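You operate a simulated robot arm through the tools that you are given. There is no shell and no other tool. Be economical: measure what you need, move in short steps, check, and stop when the job is done.

You are at the controls of a simulated robot arm. One attempt, no reset.

## Task
The lamp head has drooped: set it level and switch the lamp on.
Fine: slacken the white knob first and tighten it again after.

It is judged by the outcome, as a careful person would: the job done as asked, and still so three seconds after it is handed in. It fails if anything else is knocked over, pushed out of place, dropped, spilled or broken.

## Robot
A 6-joint arm with a two-finger parallel gripper, fixed in place. Base frame: the origin is at the foot of the arm, x ahead of it, y to its left, z up; the work surface is at about z = 900. Lengths are in mm, angles in degrees, forces in N, time in s.
With the tool pointing down near the work surface it reaches from about 140 to 840 mm from the base axis. Its first joint turns from -166.0 to 166.0 degrees. Payload 3.91 kg.
The tool frame sits at the grasp point between the pads (the TCP): z along the fingers, y along the line on which they close. The tips reach 30 mm beyond it. Largest opening 110 mm; finger width 20, thickness 10; the body of the gripper, 48 by 112 mm, starts 55 mm behind the TCP.
Orientation is that of the tool frame in the base frame, as a unit quaternion [x, y, z, w]. With the fingers straight down and closing along the base's y, the tool's x points along the base's -x, its y along +y and its z along -z.

## Interface
- The arm moves only by the tool servo_tool. Its argument "series" is a list of rows, each an object of numbers (a shift or turn left out is 0, a gripper value left out holds the last): "x", "y", "z": the shift along the tool's x, y, z in units of 20 mm (1.0 is 20 mm); "rx", "ry", "rz": the turn, a rotation vector about the tool's x, y, z in units of 8 degrees (1.0 is 8 degrees); "hand": the finger opening in mm, from 0 to 110. In form: [{"x": .., "y": .., "z": .., "rx": .., "ry": .., "rz": .., "hand": ..}, ...]. A call has 1 to 12 rows; each row shifts and turns the commanded pose from where the row before left it, along the tool's axes as they then stand. A call with a number of a shift or a turn outside -1 to 1 is refused whole. Each row takes 0.2 s and may step no farther than 50 mm and 8.6 degrees from the row before; otherwise, or with a gripper value out of range, the whole call is refused. Where a pose cannot be reached the arm comes as near as it can. A force on the tool above 90 N (or 10 N above the force at the start of the call, whichever is more), or a blocked arm, ends the call early, and 0.2 s more pass. Each finger travels about 108 mm/s and halts on what it meets, pressing with about 26 N; the grip force reading is that of the motor and also rises with nothing between the fingers. The clock runs only during rows and for 0.2 s after the last one: add rows that do not move to give the fingers time. The reply holds the time, the measured pose of the TCP, the force on the tool along the base axes, the opening and the grip force, in the units named above and with some noise, with the torque about the TCP (base axes, N m) and any sound that the robot's microphone picked up.
- Cameras (640 x 400 px; columns grow to the right, rows downward): "scene" is fixed at [215, -644.3, 1634.4]; the picture's right is [0.77, -0.64, 0.00], its down [-0.44, -0.53, -0.72] and it looks along [0.46, 0.55, -0.69] (base axes); focal length 362 px, centre (320, 200). "wrist" rides on the gripper at [77, 7, -115] in the tool frame; the picture's right is [-0.09, 1.00, 0.00], its down [-0.80, -0.07, -0.59] and it looks along [-0.59, -0.05, 0.80] (tool axes); focal length 270 px, centre (320, 200). There is no depth. A picture from a camera that has moved, and an enlarged one, comes with that camera's place and axes in the base frame and with its lens. The place of the scene camera against the robot may be out by one fixed shift of up to 25 mm in any direction.
- snapshot(camera): a new picture of that camera. It takes no simulated time.
- raise_lower(by): slides the trunk up (or, below 0, down) by that many mm; the arm rides with it, the base frame stays. It gives what a move gives, with no picture.
- enlarge(camera, box): a new picture of the part [left, top, right, bottom] of that camera's present view, enlarged. It takes no simulated time.
- hand_in(): hands the job in; it is judged then, once.

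Work in short steps. Places have to be worked out from the pictures, the camera data and where the tool is seen: move nearer, look again, correct. Check each grasp and each placing, and mend what went wrong. You have 120 turns and 76 pictures in all, those below and enlarged ones among them. Open the gripper and draw the arm clear of the work before you hand the job in, unless the task says otherwise; then end with one line.

The tools are called after "Call:" as a command line: name --argument value ..., lists and objects as JSON in quotes. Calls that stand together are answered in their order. servo_tool: Moves the arm, as the interface text tells. Its arguments: {"type":"object","properties":{"series":{"type":"array","items":{"type":"object","properties":{"x":{"type":"number"},"y":{"type":"number"},"z":{"type":"number"},"rx":{"type":"number"},"ry":{"type":"number"},"rz":{"type":"number"},"hand":{"type":"number"}}}}},"required":["series"]} The other tools are called the same way: raise_lower (by) slides the trunk up or down; snapshot (camera) takes a picture; enlarge (camera, box) takes an enlarged picture of a part of a camera's view; hand_in () hands the job in.

At the start:

```text
time_s: 0.0
tool_pos: [350.6, -261.3, 1309.8]
tool_rot: [-0.001, 1.0, 0.0, 0.001]
contact_force: [0.1, 0.0, 0.0]
wrist_torque: [-0.04, 0.03, 0.01]
finger_gap: 110.1
finger_force: 0.1
trunk travel left (down, up): [-475.0, 65.0]
```

scene: 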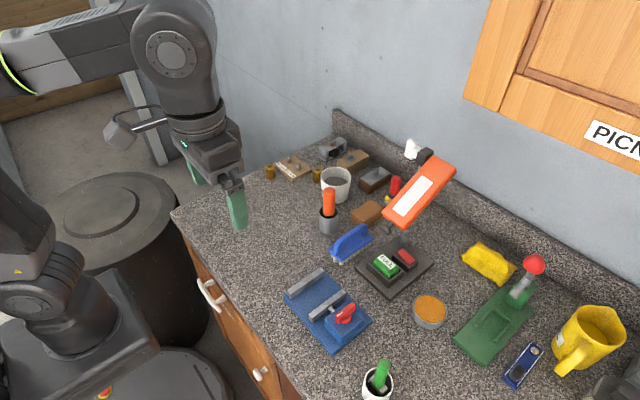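
wrist: 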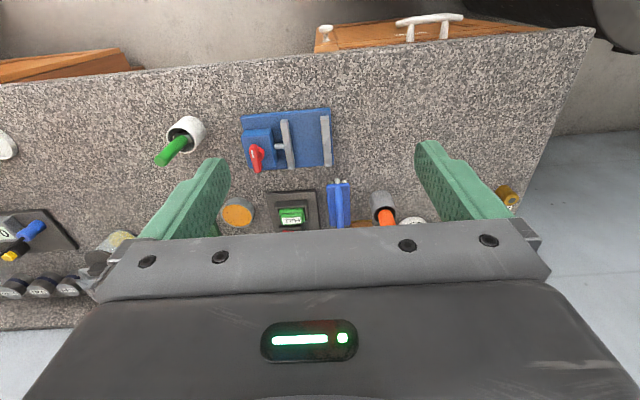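

The lamp is the orange head on a dark base with green and red buttons. I'll enlarge it to see the details.

Call:
enlarge --camera "scene" --box '[330, 130, 490, 300]'

Call:
enlarge --camera "wrist" --box '[220, 100, 440, 240]'

```text
2.35 times, centred on (410, 215) of scene
camera zoom: at [215.0, -644.3, 1634.4], right [0.77, -0.64, 0.0], down [-0.44, -0.53, -0.72], along [0.46, 0.55, -0.69], focal length 852 px, centre (108, 165)
```

zoom: 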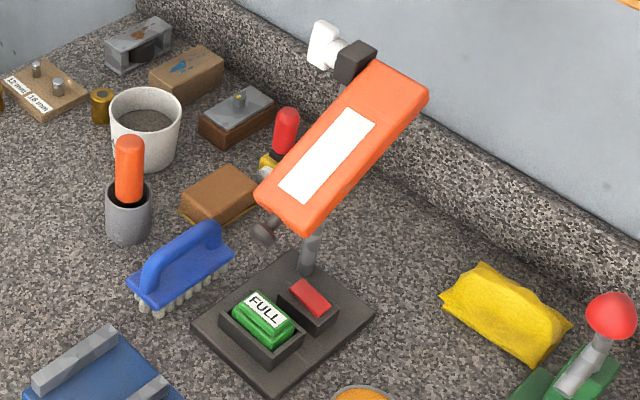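

```text
2.86 times, centred on (330, 170) of wrist
camera zoom: at [272.7, -255.7, 1425.3], right [0.09, 1.0, 0.0], down [0.8, -0.07, 0.59], along [0.59, -0.05, -0.8], focal length 772 px, centre (291, 286)
```

zoom: 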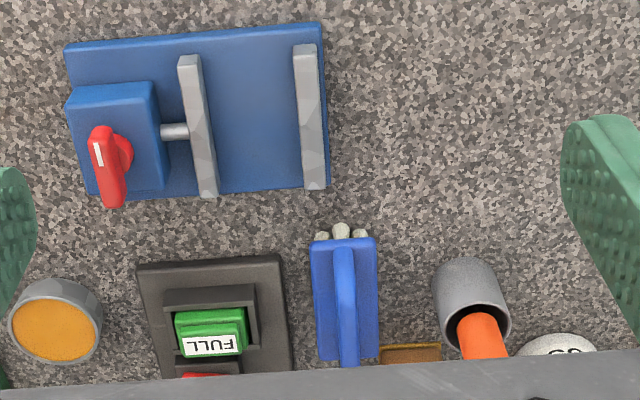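

The lamp post stands near (765,-330) with its hinge at z≈1220. The white knob sits on the hinge's +y side, and the head hangs toward the robot. I'll pitch the tool forward so the wrist camera can see it.

Call:
servo_tool --series '[{"ry": -1}, {"ry": -1}, {"ry": -1}, {"ry": -1}, {}]'

Call:
snapshot --camera "wrist"

```text
time_s: 1.2
tool_pos: [351.3, -262.0, 1309.5]
tool_rot: [0.001, 0.961, 0.0, 0.276]
contact_force: [-0.3, 0.0, 0.2]
wrist_torque: [-0.03, -0.01, 0.03]
finger_gap: 110.0
finger_force: 0.0
trunk travel left (down, up): [-475.0, 65.0]
```

```text
71 pictures are left
camera wrist: at [223.7, -255.7, 1367.0], right [0.08, 1.0, 0.05], down [0.36, -0.07, 0.93], along [0.93, -0.05, -0.37], focal length 270 px, centre (320, 200)
```

wrist: 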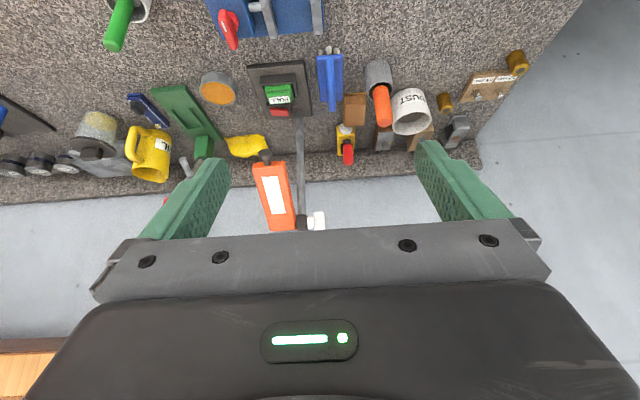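

Call:
enlarge --camera "wrist" --box '[220, 50, 420, 240]'

```text
2.11 times, centred on (320, 145) of wrist
camera zoom: at [223.7, -255.7, 1367.0], right [0.08, 1.0, 0.05], down [0.36, -0.07, 0.93], along [0.93, -0.05, -0.37], focal length 569 px, centre (320, 316)
```

zoom: 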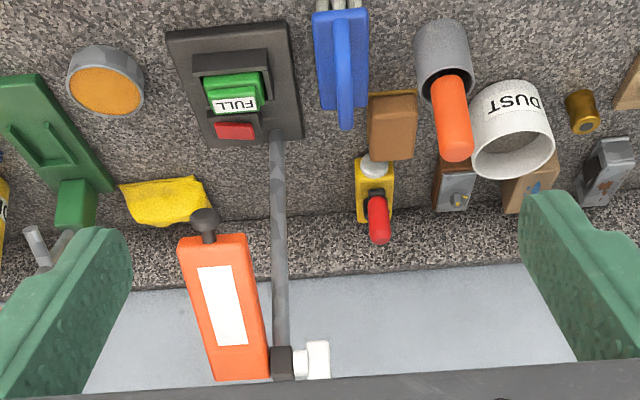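

The hinge is near (775,-327,1197), the knob near (775,-288,1196), and the head droops about 30° with its tip near (630,-370,1115). I'll swing the tool round to point along -y and look at the knob end-on.

Call:
servo_tool --series '[{"y": 1, "ry": -1}, {"y": 1, "ry": -1}, {"y": 1, "ry": -1}, {"y": 1, "ry": -1}, {"y": 1, "ry": -1}, {"y": 1, "ry": -1}, {"y": 1, "ry": -1}, {"y": 1, "ry": -0.25}, {"y": 1}, {"y": 1}, {}]'

Call:
servo_tool --series '[{"rx": 1}, {"rx": 1}, {"rx": 1}, {"rx": 1}, {"rx": 1}, {"rx": 1}, {"rx": 1}, {"rx": 1}, {"rx": 1}, {"rx": 1}, {"rx": 1}, {"rx": 0.25}]'

```text
time_s: 3.6
tool_pos: [350.2, -72.1, 1308.4]
tool_rot: [0.013, 0.709, -0.009, 0.705]
contact_force: [0.1, -0.5, 0.9]
wrist_torque: [-0.04, 0.0, -0.02]
finger_gap: 109.9
finger_force: 0.0
trunk travel left (down, up): [-475.0, 65.0]
```

```text
time_s: 4.0
tool_pos: [334.8, -138.0, 1298.1]
tool_rot: [0.119, 0.711, -0.108, 0.685]
contact_force: [0.5, 0.5, -0.8]
wrist_torque: [-0.03, -0.03, 0.0]
finger_gap: 110.1
finger_force: 0.0
out of reach, approached as far as the arm can: row 1, 2
trunk travel left (down, up): [-475.0, 65.0]
stopped in row 2: the arm was blocked; the commanded pose is now the measured one
```

It was blocked because the wrist was too close to the base. I'll move outward first, then yaw.

Call:
servo_tool --series '[{"z": 1, "y": 0.6}, {"z": 1, "y": 0.6}, {"z": 1, "y": 0.6}, {"z": 1, "y": 0.6}, {"z": 1, "y": 0.6}, {"z": 1, "y": 0.6}, {"z": 1, "y": 0.6}, {"z": 1, "y": 0.6}, {"z": 1, "y": 0.6}, {"z": 1, "y": 0.6}, {}]'

Call:
servo_tool --series '[{"rx": 1}, {"rx": 1}, {"rx": 1}, {"rx": 1}, {"rx": 1}, {"rx": 1}, {"rx": 1}, {"rx": 1}, {"rx": 1}, {}]'

```text
time_s: 6.4
tool_pos: [546.9, -117.0, 1294.3]
tool_rot: [0.113, 0.71, -0.103, 0.687]
contact_force: [-0.3, -0.3, 0.7]
wrist_torque: [0.0, -0.01, -0.02]
finger_gap: 110.2
finger_force: 0.1
out of reach, approached as far as the arm can: row 8, 9, 10
trunk travel left (down, up): [-475.0, 65.0]
```

```text
time_s: 8.6
tool_pos: [546.2, -115.7, 1296.3]
tool_rot: [0.112, 0.71, -0.103, 0.687]
contact_force: [0.5, -1.2, 0.8]
wrist_torque: [0.03, -0.01, 0.0]
finger_gap: 109.9
finger_force: 0.1
out of reach, approached as far as the arm can: row 1, 2, 3, 4, 5, 6, 7, 8, 9
trunk travel left (down, up): [-475.0, 65.0]
```

It reports out of reach. I'll look at the arm configuration.

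Call:
snapshot --camera "scene"

```text
69 pictures are left
```

scene: 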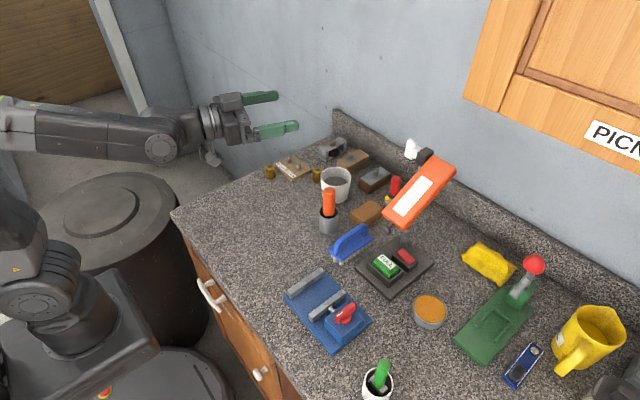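

The tool is in line with the forearm, which is likely a wrist singularity. I'll pitch back to tool-down, then tilt sideways toward -y instead.

Call:
servo_tool --series '[{"ry": 1}, {"ry": 1}, {"ry": 1}, {"ry": 1}, {"ry": 1}, {"ry": 1}, {"ry": 1}, {"ry": 1}, {"ry": 1}, {"ry": 1}, {"ry": 1}, {}]'

```text
time_s: 11.2
tool_pos: [540.0, -90.0, 1293.7]
tool_rot: [0.106, 0.792, -0.124, 0.589]
contact_force: [-0.3, -0.5, 0.5]
wrist_torque: [0.02, 0.02, -0.01]
finger_gap: 109.8
finger_force: 0.1
out of reach, approached as far as the arm can: row 1, 2, 3, 4, 5, 6, 7, 8, 9, 10, 11
trunk travel left (down, up): [-475.0, 65.0]
```

The commanded pose is probably tool-down with a 90° yaw, which is too high or too far out. I'll bring the command back toward the base and lower.

Call:
servo_tool --series '[{"y": -1, "z": 0.5}, {"y": -1, "z": 0.5}, {"y": -1, "z": 0.5}, {"y": -1, "z": 0.5}, {"y": -1, "z": 0.5}, {"y": -1, "z": 0.5}, {}, {}]'

Call:
snapshot --camera "scene"

```text
time_s: 13.0
tool_pos: [588.3, -140.0, 1258.6]
tool_rot: [0.095, 0.816, -0.154, 0.549]
contact_force: [-0.1, -0.6, 0.7]
wrist_torque: [0.0, 0.02, -0.02]
finger_gap: 110.0
finger_force: 0.1
out of reach, approached as far as the arm can: row 1, 2, 3, 4, 5, 6
trunk travel left (down, up): [-475.0, 65.0]
```

```text
68 pictures are left
```

scene: 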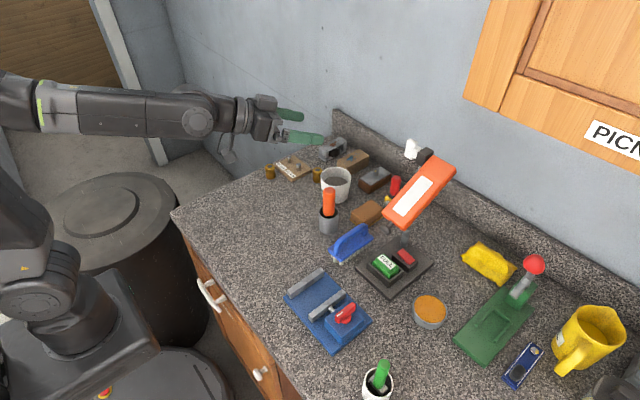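

I need to know whether the command persists, so I'll send empty rows as a test.

Call:
servo_tool --series '[{"z": -0.5}, {"z": -0.5}, {}]'

```text
time_s: 13.8
tool_pos: [573.4, -128.9, 1264.7]
tool_rot: [0.093, 0.817, -0.154, 0.548]
contact_force: [-0.1, 0.7, 0.3]
wrist_torque: [-0.02, -0.01, -0.03]
finger_gap: 109.9
finger_force: 0.1
out of reach, approached as far as the arm can: row 2
trunk travel left (down, up): [-475.0, 65.0]
```

Commands appear to be relative to the reached pose. I'll probe which rotations are possible.

Call:
servo_tool --series '[{"rx": -1}, {"rx": -1}, {}]'

Call:
servo_tool --series '[{"ry": 1}, {"ry": 1}, {}]'

Call:
servo_tool --series '[{"rz": 1}, {"rz": 1}, {}]'

```text
time_s: 14.6
tool_pos: [573.6, -128.8, 1264.0]
tool_rot: [0.093, 0.817, -0.154, 0.548]
contact_force: [-0.3, 0.0, 1.3]
wrist_torque: [0.01, -0.05, -0.02]
finger_gap: 110.1
finger_force: 0.0
out of reach, approached as far as the arm can: row 1, 2
trunk travel left (down, up): [-475.0, 65.0]
```

```text
time_s: 15.4
tool_pos: [575.2, -119.9, 1258.7]
tool_rot: [0.109, 0.884, -0.151, 0.428]
contact_force: [-0.5, 0.3, 0.3]
wrist_torque: [0.02, 0.0, 0.02]
finger_gap: 110.0
finger_force: 0.1
out of reach, approached as far as the arm can: row 1, 2
trunk travel left (down, up): [-475.0, 65.0]
```

```text
time_s: 16.2
tool_pos: [577.4, -113.2, 1255.0]
tool_rot: [0.238, 0.86, -0.081, 0.444]
contact_force: [0.1, 0.2, 0.4]
wrist_torque: [-0.01, 0.0, 0.02]
finger_gap: 110.2
finger_force: 0.0
out of reach, approached as far as the arm can: row 1
trunk travel left (down, up): [-475.0, 65.0]
```

Pitching down works now. I'll continue with ry and undo the roll.

Call:
servo_tool --series '[{"rz": -1}, {"rz": -1}, {"ry": 1}, {"ry": 1}, {"ry": 1}, {"ry": 1}, {}]'

```text
time_s: 17.8
tool_pos: [580.1, -95.5, 1249.5]
tool_rot: [0.143, 0.965, -0.145, 0.164]
contact_force: [0.1, -0.1, 0.3]
wrist_torque: [0.0, 0.0, 0.0]
finger_gap: 110.0
finger_force: 0.0
out of reach, approached as far as the arm can: row 3, 4, 5, 6
trunk travel left (down, up): [-475.0, 65.0]
```

The tool is now nearly down with a 20° lean to -y. I'll tilt further toward -y with rx.

Call:
servo_tool --series '[{"rx": 1}, {"rx": 1}, {"rx": 1}, {"rx": 1}, {}]'

```text
time_s: 19.0
tool_pos: [580.3, -97.1, 1250.0]
tool_rot: [0.185, 0.894, -0.391, 0.12]
contact_force: [1.0, 0.4, 0.1]
wrist_torque: [-0.02, -0.03, 0.01]
finger_gap: 109.9
finger_force: 0.1
trunk travel left (down, up): [-475.0, 65.0]
```

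That worked. I'll continue to horizontal.

Call:
servo_tool --series '[{"rx": 1}, {"rx": 1}, {"rx": 1}, {"rx": 1}, {"rx": 1}, {}]'

Call:
snapshot --camera "wrist"

```text
time_s: 20.4
tool_pos: [580.4, -94.9, 1249.4]
tool_rot: [0.215, 0.706, -0.673, 0.05]
contact_force: [0.6, 0.5, -0.3]
wrist_torque: [0.0, -0.04, -0.03]
finger_gap: 110.2
finger_force: 0.0
trunk travel left (down, up): [-475.0, 65.0]
```

```text
67 pictures are left
camera wrist: at [537.5, 33.5, 1227.1], right [0.45, -0.02, -0.89], down [0.83, 0.39, 0.41], along [0.34, -0.92, 0.19], focal length 270 px, centre (320, 200)
```

wrist: 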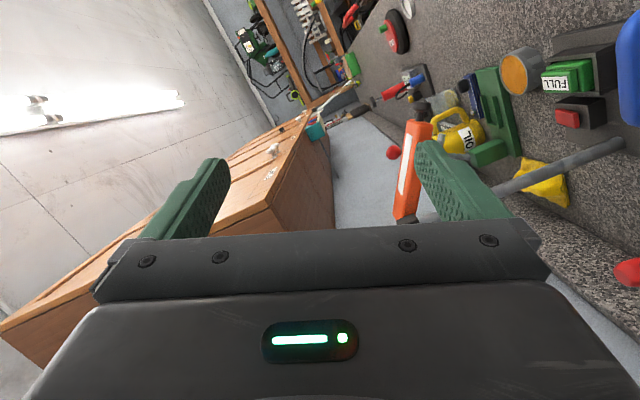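

Next I'll align the tool axis exactly with -y and move the TCP to about (775,-190,1196) for a look at the knob.

Call:
servo_tool --series '[{"ry": -0.85}, {"ry": -0.85}, {"x": -0.95, "y": 0.82}, {"x": -0.95, "y": 0.82}, {"x": -0.95, "y": 0.82}, {"x": -0.95, "y": 0.82}, {"x": -0.95, "y": 0.82, "z": 0.5}, {"x": -0.95, "y": 0.82, "z": 0.5}, {"x": -0.95, "y": 0.82, "z": 1}, {"x": -0.95, "y": 0.82, "z": 1}, {"z": 1}, {}]'

Call:
snapshot --camera "wrist"

```text
time_s: 23.0
tool_pos: [771.2, -175.0, 1183.4]
tool_rot: [0.133, 0.696, -0.693, 0.133]
contact_force: [-0.3, 0.8, 0.8]
wrist_torque: [0.03, -0.04, -0.02]
finger_gap: 110.2
finger_force: 0.1
trunk travel left (down, up): [-475.0, 65.0]
```

```text
66 pictures are left
camera wrist: at [700.7, -61.1, 1149.8], right [0.45, 0.0, -0.89], down [0.72, 0.59, 0.36], along [0.53, -0.8, 0.27], focal length 270 px, centre (320, 200)
```

wrist: 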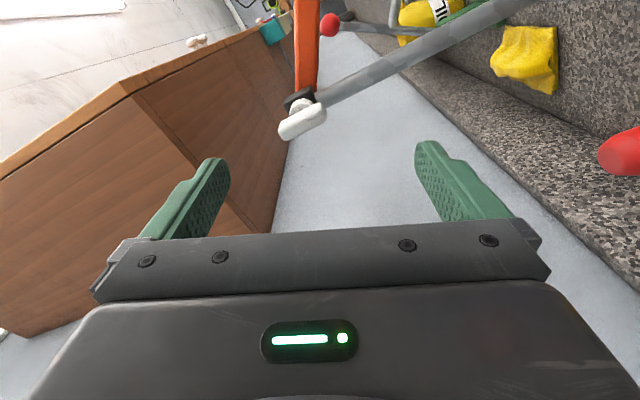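

Reached. I'll enlarge the knob.

Call:
enlarge --camera "wrist" --box '[250, 60, 370, 160]'

```text
4.00 times, centred on (310, 110) of wrist
camera zoom: at [700.7, -61.1, 1149.8], right [0.45, 0.0, -0.89], down [0.72, 0.59, 0.36], along [0.53, -0.8, 0.27], focal length 1081 px, centre (360, 560)
```

zoom: 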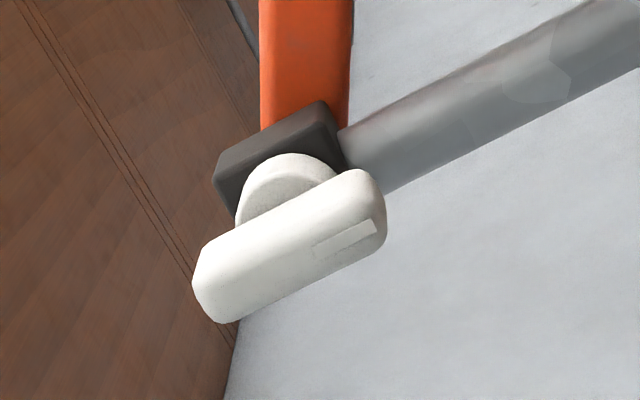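

The knob is a white bar about 40 mm long standing vertical, centred near (769,-288,1200). I'll roll so the fingers close along x, line up on the knob axis and look.

Call:
servo_tool --series '[{"rz": 1}, {"rz": 1}, {"rz": 1}, {"rz": 1}, {"rz": 1}, {"rz": 1}, {"rz": 1}, {"rz": 1}, {"rz": 0.54}, {"x": -0.83, "y": -0.1, "hand": 60}, {}, {}]'

Call:
snapshot --camera "wrist"

```text
time_s: 25.6
tool_pos: [769.2, -174.8, 1201.0]
tool_rot: [0.502, 0.501, -0.498, 0.499]
contact_force: [0.2, -0.2, 0.2]
wrist_torque: [0.0, 0.0, 0.01]
finger_gap: 60.0
finger_force: 0.1
trunk travel left (down, up): [-475.0, 65.0]
```

```text
64 pictures are left
camera wrist: at [774.5, -61.2, 1125.0], right [1.0, 0.0, 0.09], down [-0.07, 0.59, 0.8], along [-0.05, -0.81, 0.59], focal length 270 px, centre (320, 200)
```

wrist: 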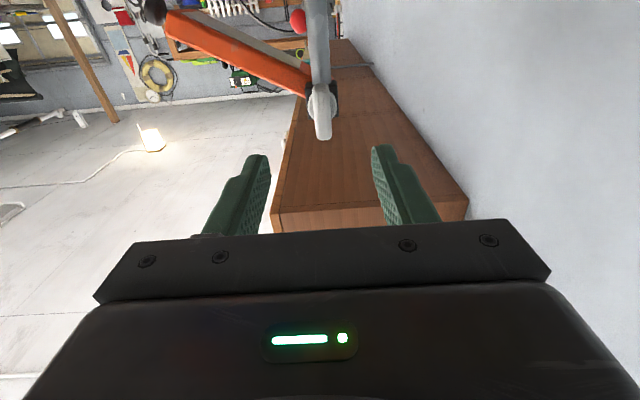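

Call:
enlarge --camera "wrist" --box '[240, 40, 400, 160]'

Call:
enlarge --camera "wrist" --box '[140, 0, 360, 137]'

```text
3.33 times, centred on (320, 100) of wrist
camera zoom: at [774.5, -61.2, 1125.0], right [1.0, 0.0, 0.09], down [-0.07, 0.59, 0.8], along [-0.05, -0.81, 0.59], focal length 901 px, centre (320, 533)
```

zoom: 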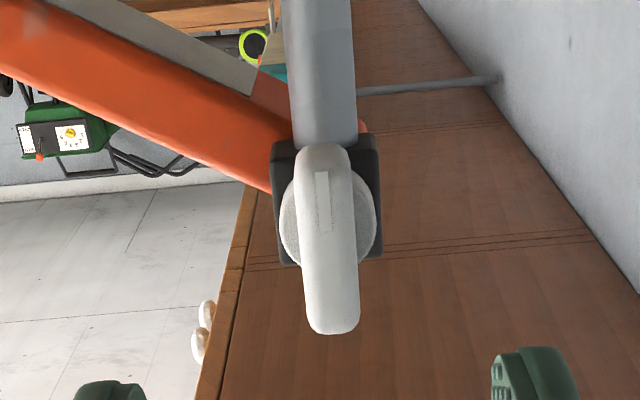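

```text
2.91 times, centred on (250, 68) of wrist
camera zoom: at [774.5, -61.2, 1125.0], right [1.0, 0.0, 0.09], down [-0.07, 0.59, 0.8], along [-0.05, -0.81, 0.59], focal length 786 px, centre (524, 582)
```

zoom: 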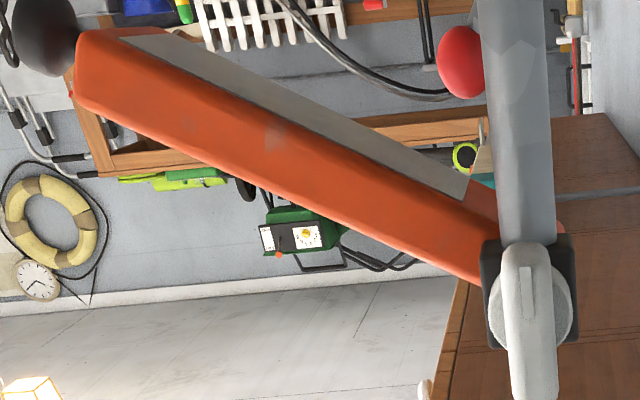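

The knob bar is about 13 mm wide, centred at x≈771, z≈1200, with a 24 mm hub behind it. I'll advance until the tips overlap the bar by about 12 mm, narrow the opening and look.

Call:
servo_tool --series '[{"z": 1, "y": 0.08}, {"z": 1}, {"z": 1}, {"z": 0.8, "hand": 36}, {}, {}]'

Call:
enlarge --camera "wrist" --box '[240, 80, 400, 200]'

Call:
enlarge --camera "scene" --box '[350, 100, 510, 220]'

```text
time_s: 27.0
tool_pos: [769.7, -251.0, 1199.8]
tool_rot: [0.501, 0.501, -0.499, 0.499]
contact_force: [-0.1, -0.2, 0.8]
wrist_torque: [0.02, -0.03, 0.0]
finger_gap: 36.1
finger_force: 0.1
trunk travel left (down, up): [-475.0, 65.0]
```

```text
3.33 times, centred on (320, 140) of wrist
camera zoom: at [775.4, -136.7, 1123.9], right [1.0, 0.0, 0.09], down [-0.07, 0.59, 0.8], along [-0.05, -0.81, 0.59], focal length 901 px, centre (320, 400)
```

zoom: 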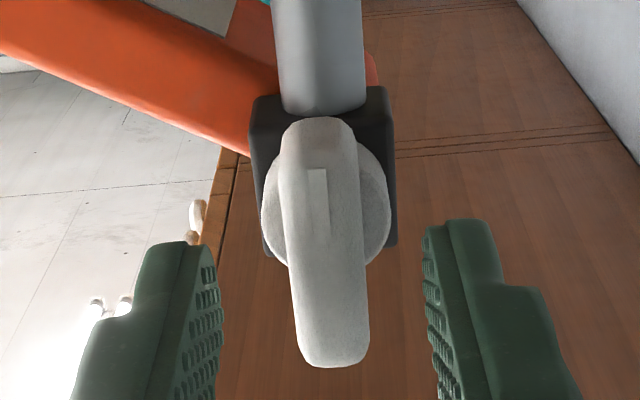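

```text
3.33 times, centred on (430, 160) of scene
camera zoom: at [215.0, -644.3, 1634.4], right [0.77, -0.64, 0.0], down [-0.44, -0.53, -0.72], along [0.46, 0.55, -0.69], focal length 1207 px, centre (-47, 333)
```

zoom: 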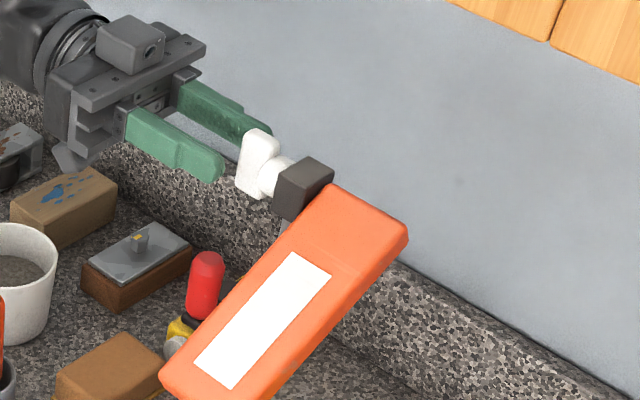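

The bar's front face is at y≈-281, with the axis near (770.6, z 1196.5). I'll advance 14 mm, correct the centring and close gently.

Call:
servo_tool --series '[{"z": 0.7, "y": 0.04, "x": 0.17}, {}, {"hand": 22}, {"hand": 18}, {"hand": 15}, {}]'

Call:
enlarge --camera "wrist" --box '[240, 80, 400, 200]'

```text
time_s: 28.4
tool_pos: [770.8, -264.6, 1196.9]
tool_rot: [0.501, 0.501, -0.499, 0.5]
contact_force: [0.3, -0.3, -1.2]
wrist_torque: [0.02, -0.01, -0.01]
finger_gap: 14.6
finger_force: 0.0
trunk travel left (down, up): [-475.0, 65.0]
```

```text
3.33 times, centred on (320, 140) of wrist
camera zoom: at [776.1, -150.5, 1120.7], right [1.0, 0.0, 0.09], down [-0.07, 0.59, 0.8], along [-0.05, -0.81, 0.59], focal length 901 px, centre (320, 400)
```

zoom: 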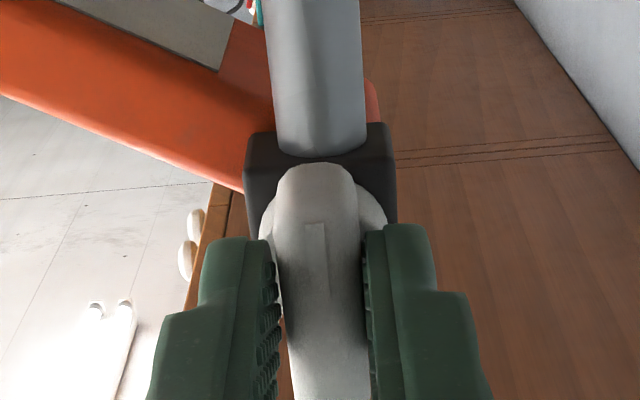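

It's well centred. I'll close the fingers and turn loosening-wise (rz negative) a little.

Call:
servo_tool --series '[{"hand": 8}, {}, {"rz": -0.5}, {"rz": -0.5}, {"rz": -0.5}, {}]'

Call:
snapshot --camera "wrist"

```text
time_s: 29.8
tool_pos: [769.7, -264.2, 1197.7]
tool_rot: [0.446, 0.55, -0.549, 0.444]
contact_force: [-6.7, 2.2, -3.1]
wrist_torque: [-0.9, 0.0, -0.03]
finger_gap: 14.0
finger_force: 44.9
trunk travel left (down, up): [-475.0, 65.0]
```

```text
58 pictures are left
camera wrist: at [759.7, -150.5, 1121.0], right [0.99, 0.0, -0.12], down [0.1, 0.59, 0.8], along [0.07, -0.81, 0.59], focal length 270 px, centre (320, 200)
```

wrist: 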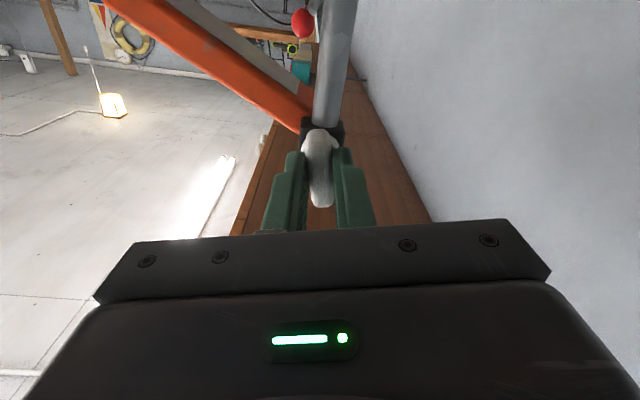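

The knob turns with the tool and there's little resistance. I'll continue loosening and watch the head.

Call:
servo_tool --series '[{"rz": -0.8}, {"rz": -0.8}, {"rz": -0.8}, {"rz": -0.8}, {}]'

Call:
snapshot --camera "scene"

```text
time_s: 31.0
tool_pos: [768.2, -264.4, 1196.7]
tool_rot: [0.314, 0.635, -0.634, 0.311]
contact_force: [-23.7, 7.5, -13.4]
wrist_torque: [-0.15, -0.03, -0.44]
finger_gap: 13.8
finger_force: 45.6
trunk travel left (down, up): [-475.0, 65.0]
```

```text
57 pictures are left
```

scene: 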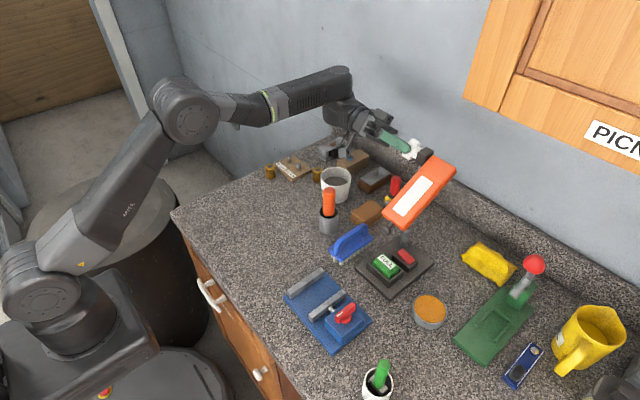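

The head is holding, but a side load has built up, so my turning centre is a few mm off. I'll shift the command to relieve it, then continue a little.

Call:
servo_tool --series '[{"x": 0.2, "y": -0.07}, {}]'

Call:
servo_tool --series '[{"rz": -0.7}, {"rz": -0.7}, {}]'

```text
time_s: 31.6
tool_pos: [768.5, -265.5, 1198.1]
tool_rot: [0.313, 0.635, -0.633, 0.315]
contact_force: [6.2, 1.6, 7.9]
wrist_torque: [0.77, 0.06, -0.72]
finger_gap: 14.1
finger_force: 44.9
trunk travel left (down, up): [-475.0, 65.0]
```

```text
time_s: 32.4
tool_pos: [768.4, -266.2, 1197.2]
tool_rot: [0.249, 0.662, -0.661, 0.251]
contact_force: [19.3, -2.6, 26.9]
wrist_torque: [-0.3, 0.02, -0.08]
finger_gap: 13.8
finger_force: 45.4
trunk travel left (down, up): [-475.0, 65.0]
```

I'll look at the knob and head now.

Call:
snapshot --camera "wrist"

Call:
enlarge --camera "scene" --box '[350, 100, 510, 220]'

```text
56 pictures are left
camera wrist: at [713.5, -150.9, 1142.4], right [0.72, 0.0, -0.69], down [0.55, 0.6, 0.58], along [0.41, -0.8, 0.43], focal length 270 px, centre (320, 200)
```

wrist: 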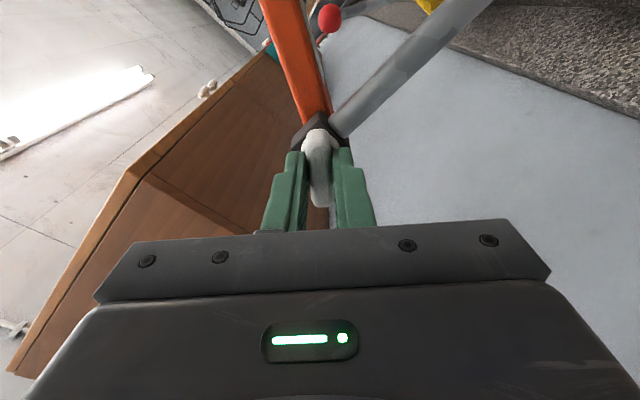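

```text
3.33 times, centred on (430, 160) of scene
camera zoom: at [215.0, -644.3, 1634.4], right [0.77, -0.64, 0.0], down [-0.44, -0.53, -0.72], along [0.46, 0.55, -0.69], focal length 1207 px, centre (-47, 333)
```

zoom: 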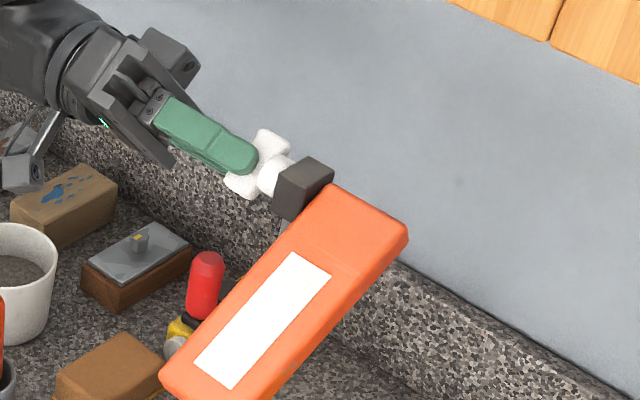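

The knob has turned and the head still holds. I'll relieve the load and continue toward about 90°.

Call:
servo_tool --series '[{"x": -0.12}, {"rz": -0.8}, {"rz": -0.8}, {"rz": -0.8}, {}]'

Call:
servo_tool --series '[{"rz": -0.8}, {"rz": -0.8}, {"rz": -0.8}, {}]'

Call:
enlarge --camera "scene" --box '[350, 100, 510, 220]'

```text
time_s: 33.6
tool_pos: [766.4, -265.6, 1199.1]
tool_rot: [-0.136, -0.694, 0.694, -0.135]
contact_force: [8.9, -1.0, 27.3]
wrist_torque: [-0.45, -0.11, -0.14]
finger_gap: 14.1
finger_force: 45.0
trunk travel left (down, up): [-475.0, 65.0]
```

```text
time_s: 34.6
tool_pos: [750.3, -263.7, 1176.3]
tool_rot: [0.018, 0.708, -0.706, 0.017]
contact_force: [0.0, 0.1, 0.5]
wrist_torque: [0.06, 0.05, 0.0]
finger_gap: 8.0
finger_force: 0.3
out of reach, approached as far as the arm can: row 3
trunk travel left (down, up): [-475.0, 65.0]
```

```text
3.33 times, centred on (430, 160) of scene
camera zoom: at [215.0, -644.3, 1634.4], right [0.77, -0.64, 0.0], down [-0.44, -0.53, -0.72], along [0.46, 0.55, -0.69], focal length 1207 px, centre (-47, 333)
```

zoom: 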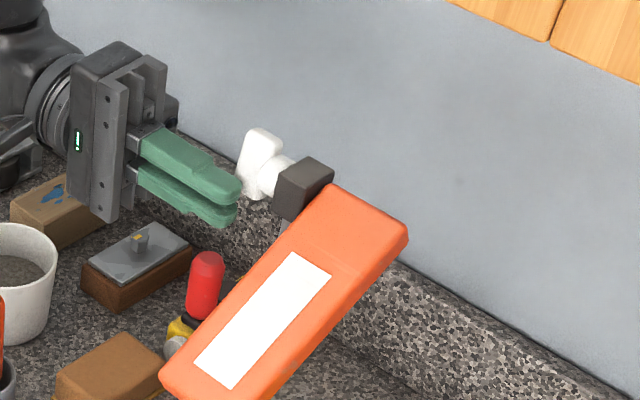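

The arm hit a limit and the grip slipped off the knob. I'll back off, open and look.

Call:
servo_tool --series '[{"z": -1}, {"z": -1}, {"z": -1, "hand": 40}, {"z": -1}, {}]'

Call:
snapshot --camera "wrist"

```text
time_s: 35.8
tool_pos: [750.7, -184.1, 1181.3]
tool_rot: [0.017, 0.708, -0.706, 0.017]
contact_force: [0.8, 0.1, 0.6]
wrist_torque: [0.03, -0.01, 0.01]
finger_gap: 39.8
finger_force: 0.0
trunk travel left (down, up): [-475.0, 65.0]
```

```text
53 pictures are left
camera wrist: at [672.7, -69.9, 1172.6], right [0.14, 0.0, -0.99], down [0.8, 0.59, 0.11], along [0.59, -0.8, 0.08], focal length 270 px, centre (320, 200)
```

wrist: 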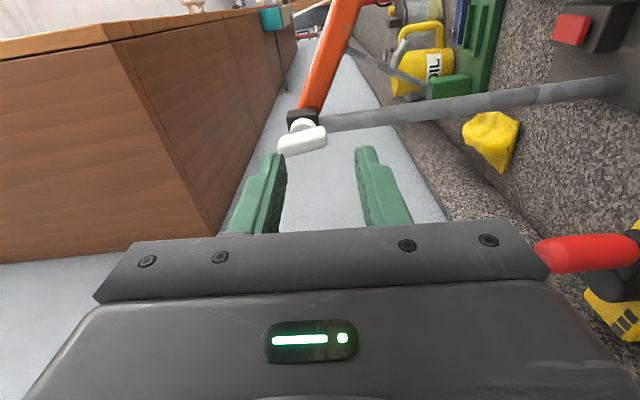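

Call:
enlarge --camera "wrist" --box '[250, 80, 370, 180]'

```text
4.00 times, centred on (310, 130) of wrist
camera zoom: at [672.7, -69.9, 1172.6], right [0.14, 0.0, -0.99], down [0.8, 0.59, 0.11], along [0.59, -0.8, 0.08], focal length 1081 px, centre (360, 480)
```

zoom: 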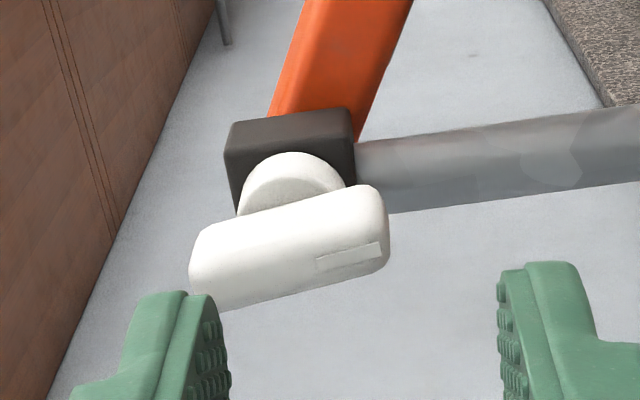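

The slip dragged the knob back close to vertical. I'll roll back to the start orientation and test how much further positive roll is available, so I have more room to loosen.

Call:
servo_tool --series '[{"rz": 1}, {"rz": 1}, {"rz": 1}, {"rz": 1}, {"rz": 1}, {"rz": 1}, {"rz": 1}, {"rz": 1}, {"rz": 1}, {"rz": 1}, {"rz": 1}, {}]'

Call:
servo_tool --series '[{"rz": 1}, {"rz": 1}, {"rz": 1}, {"rz": 1}, {"rz": 1}, {"rz": 1}, {"rz": 1}, {"rz": 1}, {"rz": 1}, {"rz": 1}, {"rz": 1}, {}]'

```text
time_s: 38.4
tool_pos: [751.4, -183.1, 1181.7]
tool_rot: [0.506, 0.496, -0.495, 0.503]
contact_force: [0.5, -1.1, 1.1]
wrist_torque: [-0.04, 0.0, 0.04]
finger_gap: 40.2
finger_force: 0.1
trunk travel left (down, up): [-475.0, 65.0]
```

```text
time_s: 41.0
tool_pos: [751.4, -184.6, 1182.1]
tool_rot: [0.708, 0.006, -0.007, 0.706]
contact_force: [-0.4, -0.6, 0.1]
wrist_torque: [0.0, -0.02, -0.01]
finger_gap: 39.8
finger_force: 0.1
trunk travel left (down, up): [-475.0, 65.0]
```

There's plenty of positive roll. I'll try a further 90°, which would allow up to 270° of loosening.

Call:
servo_tool --series '[{"rz": 1}, {"rz": 1}, {"rz": 1}, {"rz": 1}, {"rz": 1}, {"rz": 1}, {"rz": 1}, {"rz": 1}, {"rz": 1}, {"rz": 1}, {"rz": 1}, {}]'

Call:
snapshot --camera "wrist"

```text
time_s: 43.6
tool_pos: [751.2, -184.4, 1182.2]
tool_rot: [0.514, -0.488, 0.485, 0.513]
contact_force: [-0.7, -1.1, -0.3]
wrist_torque: [0.01, 0.01, 0.01]
finger_gap: 40.1
finger_force: 0.1
trunk travel left (down, up): [-475.0, 65.0]
```

```text
51 pictures are left
camera wrist: at [747.4, -70.4, 1260.9], right [-1.0, 0.0, -0.03], down [0.03, 0.6, -0.8], along [0.02, -0.8, -0.6], focal length 270 px, centre (320, 200)
```

wrist: 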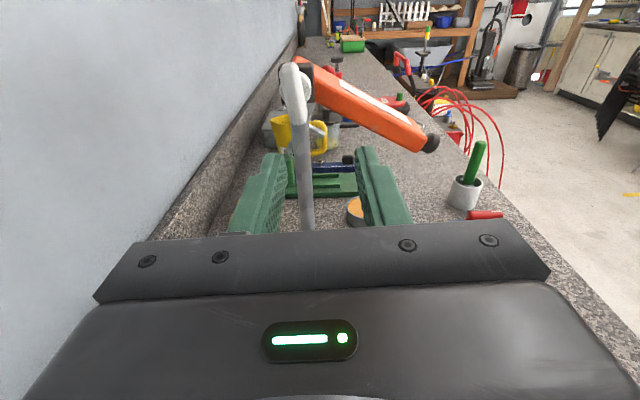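

This view is upright and clear. I'll zoom on the knob.

Call:
enlarge --camera "wrist" --box '[240, 40, 360, 120]'

```text
5.00 times, centred on (300, 80) of wrist
camera zoom: at [747.4, -70.4, 1260.9], right [-1.0, 0.0, -0.03], down [0.03, 0.6, -0.8], along [0.02, -0.8, -0.6], focal length 1351 px, centre (420, 800)
```

zoom: 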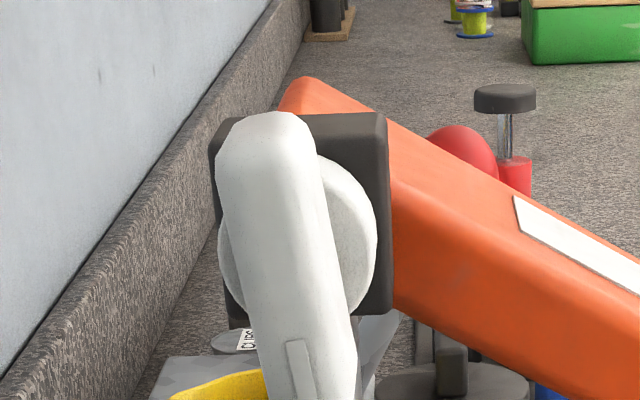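

No spring-back: the knob sits about 10° CCW of vertical, so I'll align to that and move onto its axis.

Call:
servo_tool --series '[{"x": 0.77, "y": -0.93}, {"rz": -0.95}, {"z": 1}, {"z": 1}, {"z": 0.7}, {}]'

Call:
enlarge --camera "wrist" --box '[240, 60, 400, 180]'

```text
time_s: 45.0
tool_pos: [770.7, -237.7, 1196.0]
tool_rot: [0.546, -0.451, 0.45, 0.544]
contact_force: [0.2, -0.8, 0.2]
wrist_torque: [0.01, 0.04, 0.03]
finger_gap: 39.7
finger_force: 0.1
trunk travel left (down, up): [-475.0, 65.0]
```

```text
3.33 times, centred on (320, 120) of wrist
camera zoom: at [778.0, -123.7, 1274.8], right [-0.99, 0.0, 0.1], down [-0.08, 0.6, -0.8], along [-0.06, -0.8, -0.59], focal length 901 px, centre (320, 467)
```

zoom: 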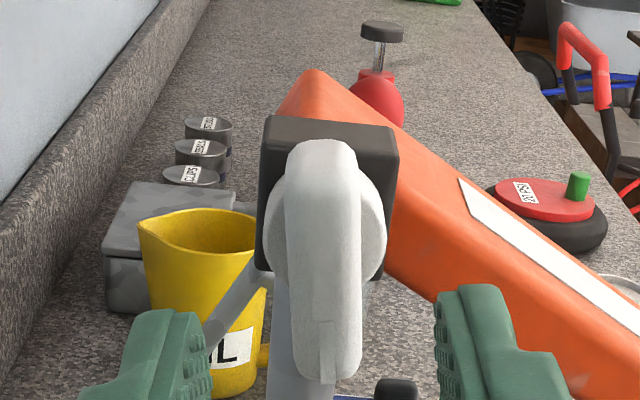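

Well aligned. I'll advance to the grip depth, close, and turn 24° to check the loads.

Call:
servo_tool --series '[{"z": 0.7}, {"z": 0.63, "hand": 22}, {"hand": 17}, {"hand": 8}, {}, {}]'

Call:
servo_tool --series '[{"rz": -0.75}, {"rz": -0.75}, {"rz": -0.75}, {"rz": -0.75}, {}]'

```text
time_s: 46.4
tool_pos: [771.0, -262.9, 1197.6]
tool_rot: [0.545, -0.452, 0.451, 0.543]
contact_force: [-3.4, 1.0, -0.7]
wrist_torque: [0.08, 0.0, -0.14]
finger_gap: 13.8
finger_force: 45.3
trunk travel left (down, up): [-475.0, 65.0]
```

```text
time_s: 47.6
tool_pos: [768.8, -263.4, 1198.6]
tool_rot: [0.628, -0.328, 0.326, 0.626]
contact_force: [-6.6, 4.1, 0.9]
wrist_torque: [1.1, 0.0, -1.02]
finger_gap: 13.6
finger_force: 45.4
trunk travel left (down, up): [-475.0, 65.0]
```

Loads are low. I'll continue turning.

Call:
servo_tool --series '[{"rz": -0.75}, {"rz": -0.75}, {"rz": -0.75}, {"rz": -0.75}, {}]'

Call:
snapshot --camera "scene"

```text
time_s: 48.8
tool_pos: [768.0, -263.9, 1198.3]
tool_rot: [0.681, -0.191, 0.19, 0.68]
contact_force: [-10.7, 5.3, 2.7]
wrist_torque: [0.45, -0.03, -1.42]
finger_gap: 13.8
finger_force: 44.5
trunk travel left (down, up): [-475.0, 65.0]
```

```text
48 pictures are left
```

scene: 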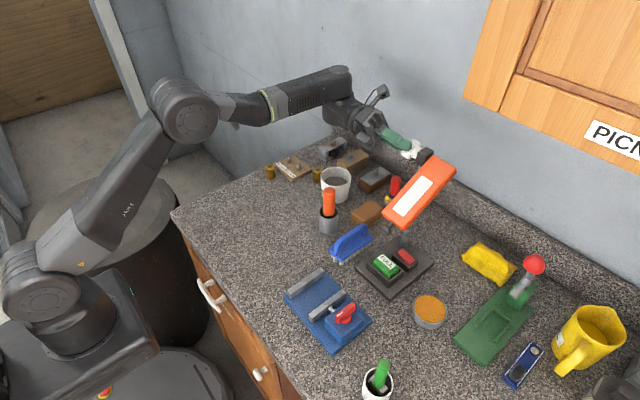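

The head is unchanged at about 58° loosened. I'll continue to about 105°.

Call:
servo_tool --series '[{"rz": -0.75, "y": 0.05}, {"rz": -0.75}, {"rz": -0.75}, {"rz": -0.75}, {}]'

Call:
servo_tool --series '[{"rz": -0.75}, {"rz": -0.75}, {"rz": -0.75}, {"rz": -0.75}, {}]'

Call:
enlarge --camera "scene" --box '[350, 100, 510, 220]'

```text
time_s: 50.0
tool_pos: [769.1, -263.4, 1198.7]
tool_rot: [0.707, -0.045, 0.045, 0.705]
contact_force: [-8.7, 3.0, 7.7]
wrist_torque: [-0.19, -0.03, -1.22]
finger_gap: 13.8
finger_force: 44.7
trunk travel left (down, up): [-475.0, 65.0]
```

```text
time_s: 51.2
tool_pos: [767.4, -264.8, 1199.9]
tool_rot: [0.7, 0.103, -0.102, 0.699]
contact_force: [-3.5, 0.6, 15.5]
wrist_torque: [-0.69, -1.43, -0.23]
finger_gap: 19.9
finger_force: 45.1
trunk travel left (down, up): [-475.0, 65.0]
```

```text
3.33 times, centred on (430, 160) of scene
camera zoom: at [215.0, -644.3, 1634.4], right [0.77, -0.64, 0.0], down [-0.44, -0.53, -0.72], along [0.46, 0.55, -0.69], focal length 1207 px, centre (-47, 333)
```

zoom: 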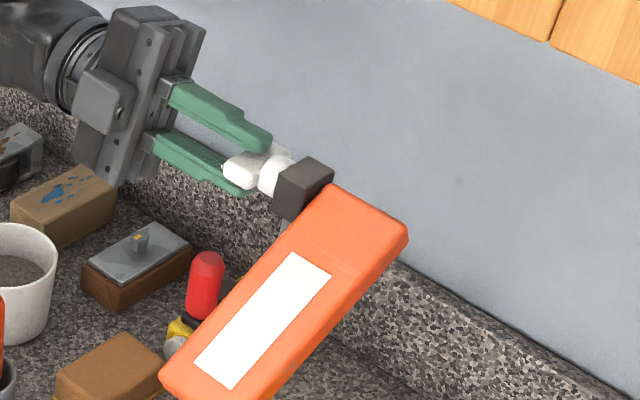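

The gap widened and torque rose, so the knob has hit its stop at about 90°. It's fully slack and the head still holds. I'll roll back to align, then release and retreat.

Call:
servo_tool --series '[{"rz": 0.75}, {"rz": 0.75}, {"hand": 30}, {}, {"z": -1}, {"z": -1}, {"z": -1}, {}]'

Call:
snapshot --camera "wrist"

Call:
enlarge --camera "scene" --box '[350, 100, 510, 220]'

```text
time_s: 53.0
tool_pos: [770.2, -205.9, 1198.7]
tool_rot: [0.707, 0.03, -0.029, 0.706]
contact_force: [-0.6, 1.3, 0.4]
wrist_torque: [0.02, -0.02, 0.01]
finger_gap: 29.9
finger_force: 0.0
trunk travel left (down, up): [-475.0, 65.0]
```

```text
46 pictures are left
camera wrist: at [846.0, -91.5, 1199.6], right [-0.01, 0.0, 1.0], down [-0.8, 0.6, 0.0], along [-0.6, -0.8, -0.01], focal length 270 px, centre (320, 200)
```

wrist: 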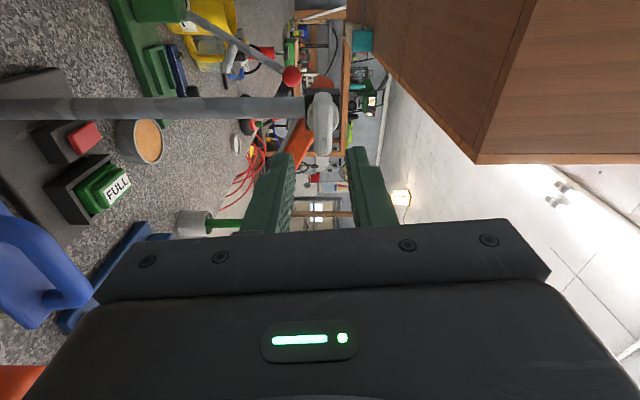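

```text
3.33 times, centred on (430, 160) of scene
camera zoom: at [215.0, -644.3, 1634.4], right [0.77, -0.64, 0.0], down [-0.44, -0.53, -0.72], along [0.46, 0.55, -0.69], focal length 1207 px, centre (-47, 333)
```

zoom: 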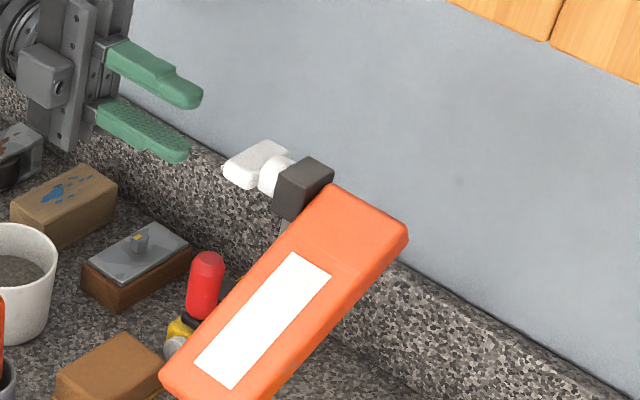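

The knob is horizontal (slack) and the head hasn't moved. Next I'll clamp the head near its free end with pads above and below, then swing it level. I'll move beside it with matching tilt and look.

Call:
servo_tool --series '[{"x": -0.99, "y": -0.64, "hand": 70}, {"x": -0.99, "y": -0.64}, {"x": -0.99, "y": -0.64}, {"x": -0.99, "y": -0.64}, {"x": -1, "y": -0.64}, {"rz": 1}, {"rz": 1}, {"rz": 1}, {"rz": 0.97}, {}]'

Call:
snapshot --camera "wrist"

```text
time_s: 55.2
tool_pos: [664.8, -203.8, 1142.3]
tool_rot: [0.688, -0.166, 0.165, 0.687]
contact_force: [-0.1, -0.5, -0.1]
wrist_torque: [0.03, -0.01, 0.0]
finger_gap: 69.6
finger_force: 0.0
trunk travel left (down, up): [-475.0, 65.0]
```

```text
44 pictures are left
camera wrist: at [730.0, -90.5, 1184.4], right [-0.53, 0.0, 0.85], down [-0.68, 0.6, -0.43], along [-0.5, -0.8, -0.32], focal length 270 px, centre (320, 200)
```

wrist: 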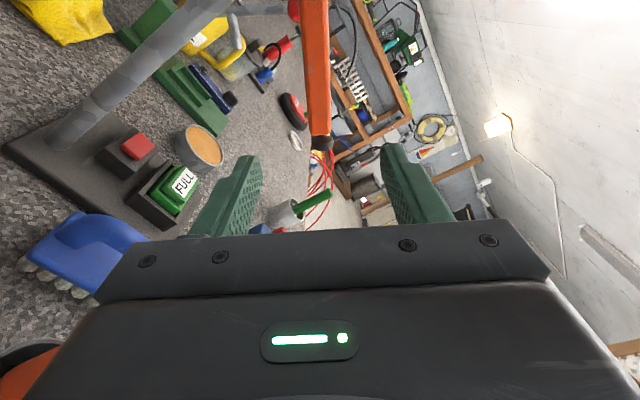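

The head measures about 30.7° drooped and my tool is at 27°. I'll correct the tilt and advance over the head with the fingers at 70 mm.

Call:
servo_tool --series '[{"rz": 0.45}, {"z": 1}, {"z": 1}, {"z": 1}, {"z": 1}, {"z": 0.5}, {}]'

Call:
snapshot --camera "wrist"

```text
time_s: 56.8
tool_pos: [666.3, -293.6, 1141.1]
tool_rot: [0.683, -0.187, 0.186, 0.681]
contact_force: [0.6, 0.0, 0.0]
wrist_torque: [-0.01, 0.0, 0.02]
finger_gap: 70.1
finger_force: 0.1
trunk travel left (down, up): [-475.0, 65.0]
```

```text
43 pictures are left
camera wrist: at [727.3, -180.3, 1188.0], right [-0.58, 0.0, 0.81], down [-0.65, 0.6, -0.47], along [-0.48, -0.8, -0.35], focal length 270 px, centre (320, 200)
```

wrist: 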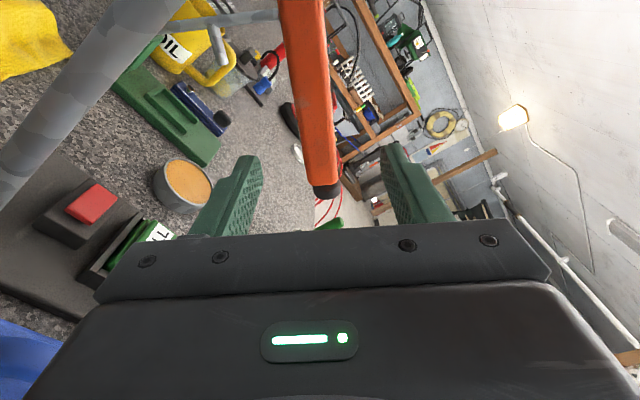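

The head lies centred between the fingers. I'll advance 48 mm and narrow the opening.

Call:
servo_tool --series '[{"z": 0.8}, {"z": 0.8}, {"z": 0.8}, {"hand": 46}, {}]'

Call:
snapshot --camera "wrist"

Call:
enlarge --camera "scene" --box '[350, 110, 510, 230]'

```text
time_s: 58.0
tool_pos: [665.5, -342.3, 1140.8]
tool_rot: [0.683, -0.187, 0.187, 0.681]
contact_force: [0.0, 0.0, 0.2]
wrist_torque: [-0.03, 0.02, 0.01]
finger_gap: 45.9
finger_force: 0.2
trunk travel left (down, up): [-475.0, 65.0]
```

```text
42 pictures are left
camera wrist: at [727.6, -227.8, 1187.9], right [-0.58, 0.0, 0.81], down [-0.65, 0.6, -0.47], along [-0.48, -0.8, -0.35], focal length 270 px, centre (320, 200)
```

wrist: 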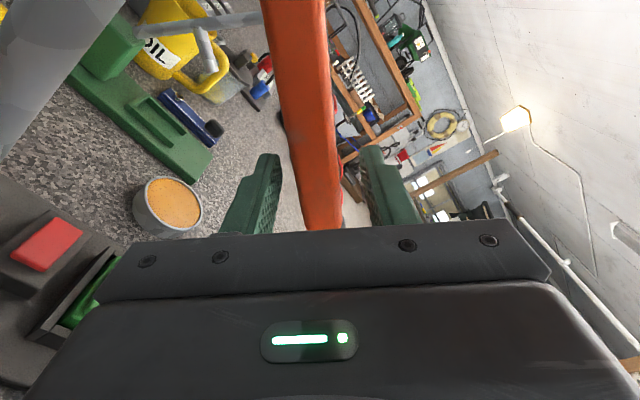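

```text
3.33 times, centred on (430, 170) of scene
camera zoom: at [215.0, -644.3, 1634.4], right [0.77, -0.64, 0.0], down [-0.44, -0.53, -0.72], along [0.46, 0.55, -0.69], focal length 1207 px, centre (-47, 300)
```

zoom: 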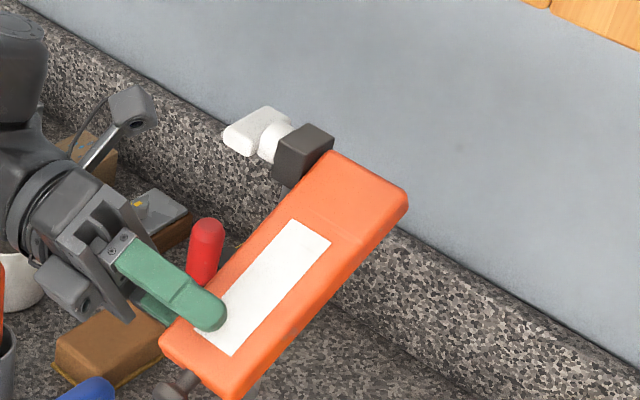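

Good placement and the camera is well clear of the knob. I'll close on the head.

Call:
servo_tool --series '[{"hand": 36}, {"hand": 32}, {"hand": 28}, {"hand": 24}, {"hand": 20}, {}]'

```text
time_s: 59.4
tool_pos: [667.1, -342.6, 1140.3]
tool_rot: [0.684, -0.186, 0.186, 0.68]
contact_force: [1.6, 0.0, -4.2]
wrist_torque: [-0.47, 0.62, -0.36]
finger_gap: 22.3
finger_force: 45.0
trunk travel left (down, up): [-475.0, 65.0]
```

I have it gripped at 22 mm thick. I'll swing about the hinge in 6.1° arc steps, two first to check the load.

Call:
servo_tool --series '[{"x": 0.026, "y": 0.313, "rz": -0.381}, {"x": 0.026, "y": 0.313, "rz": -0.381}, {"x": 0.026, "y": 0.313, "rz": -0.381}, {"x": 0.026, "y": 0.313, "rz": -0.381}, {}]'

Call:
enlarge --camera "scene" --box '[330, 110, 510, 290]'

```text
time_s: 60.6
tool_pos: [657.7, -342.3, 1163.7]
tool_rot: [0.699, -0.113, 0.111, 0.697]
contact_force: [-5.9, 8.9, -16.0]
wrist_torque: [-0.33, 1.35, -0.17]
finger_gap: 22.2
finger_force: 44.7
trunk travel left (down, up): [-475.0, 65.0]
```

```text
2.22 times, centred on (420, 200) of scene
camera zoom: at [215.0, -644.3, 1634.4], right [0.77, -0.64, 0.0], down [-0.44, -0.53, -0.72], along [0.46, 0.55, -0.69], focal length 805 px, centre (98, 200)
```

zoom: 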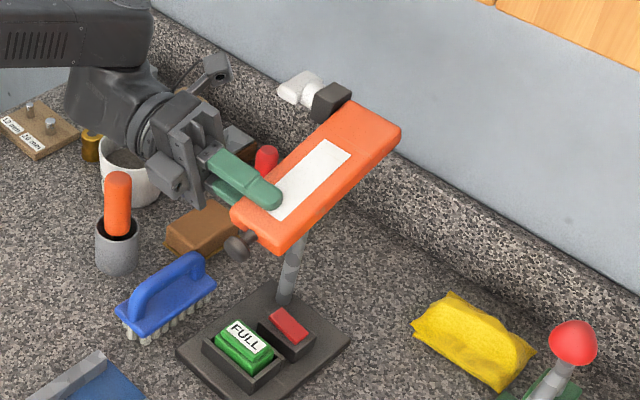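

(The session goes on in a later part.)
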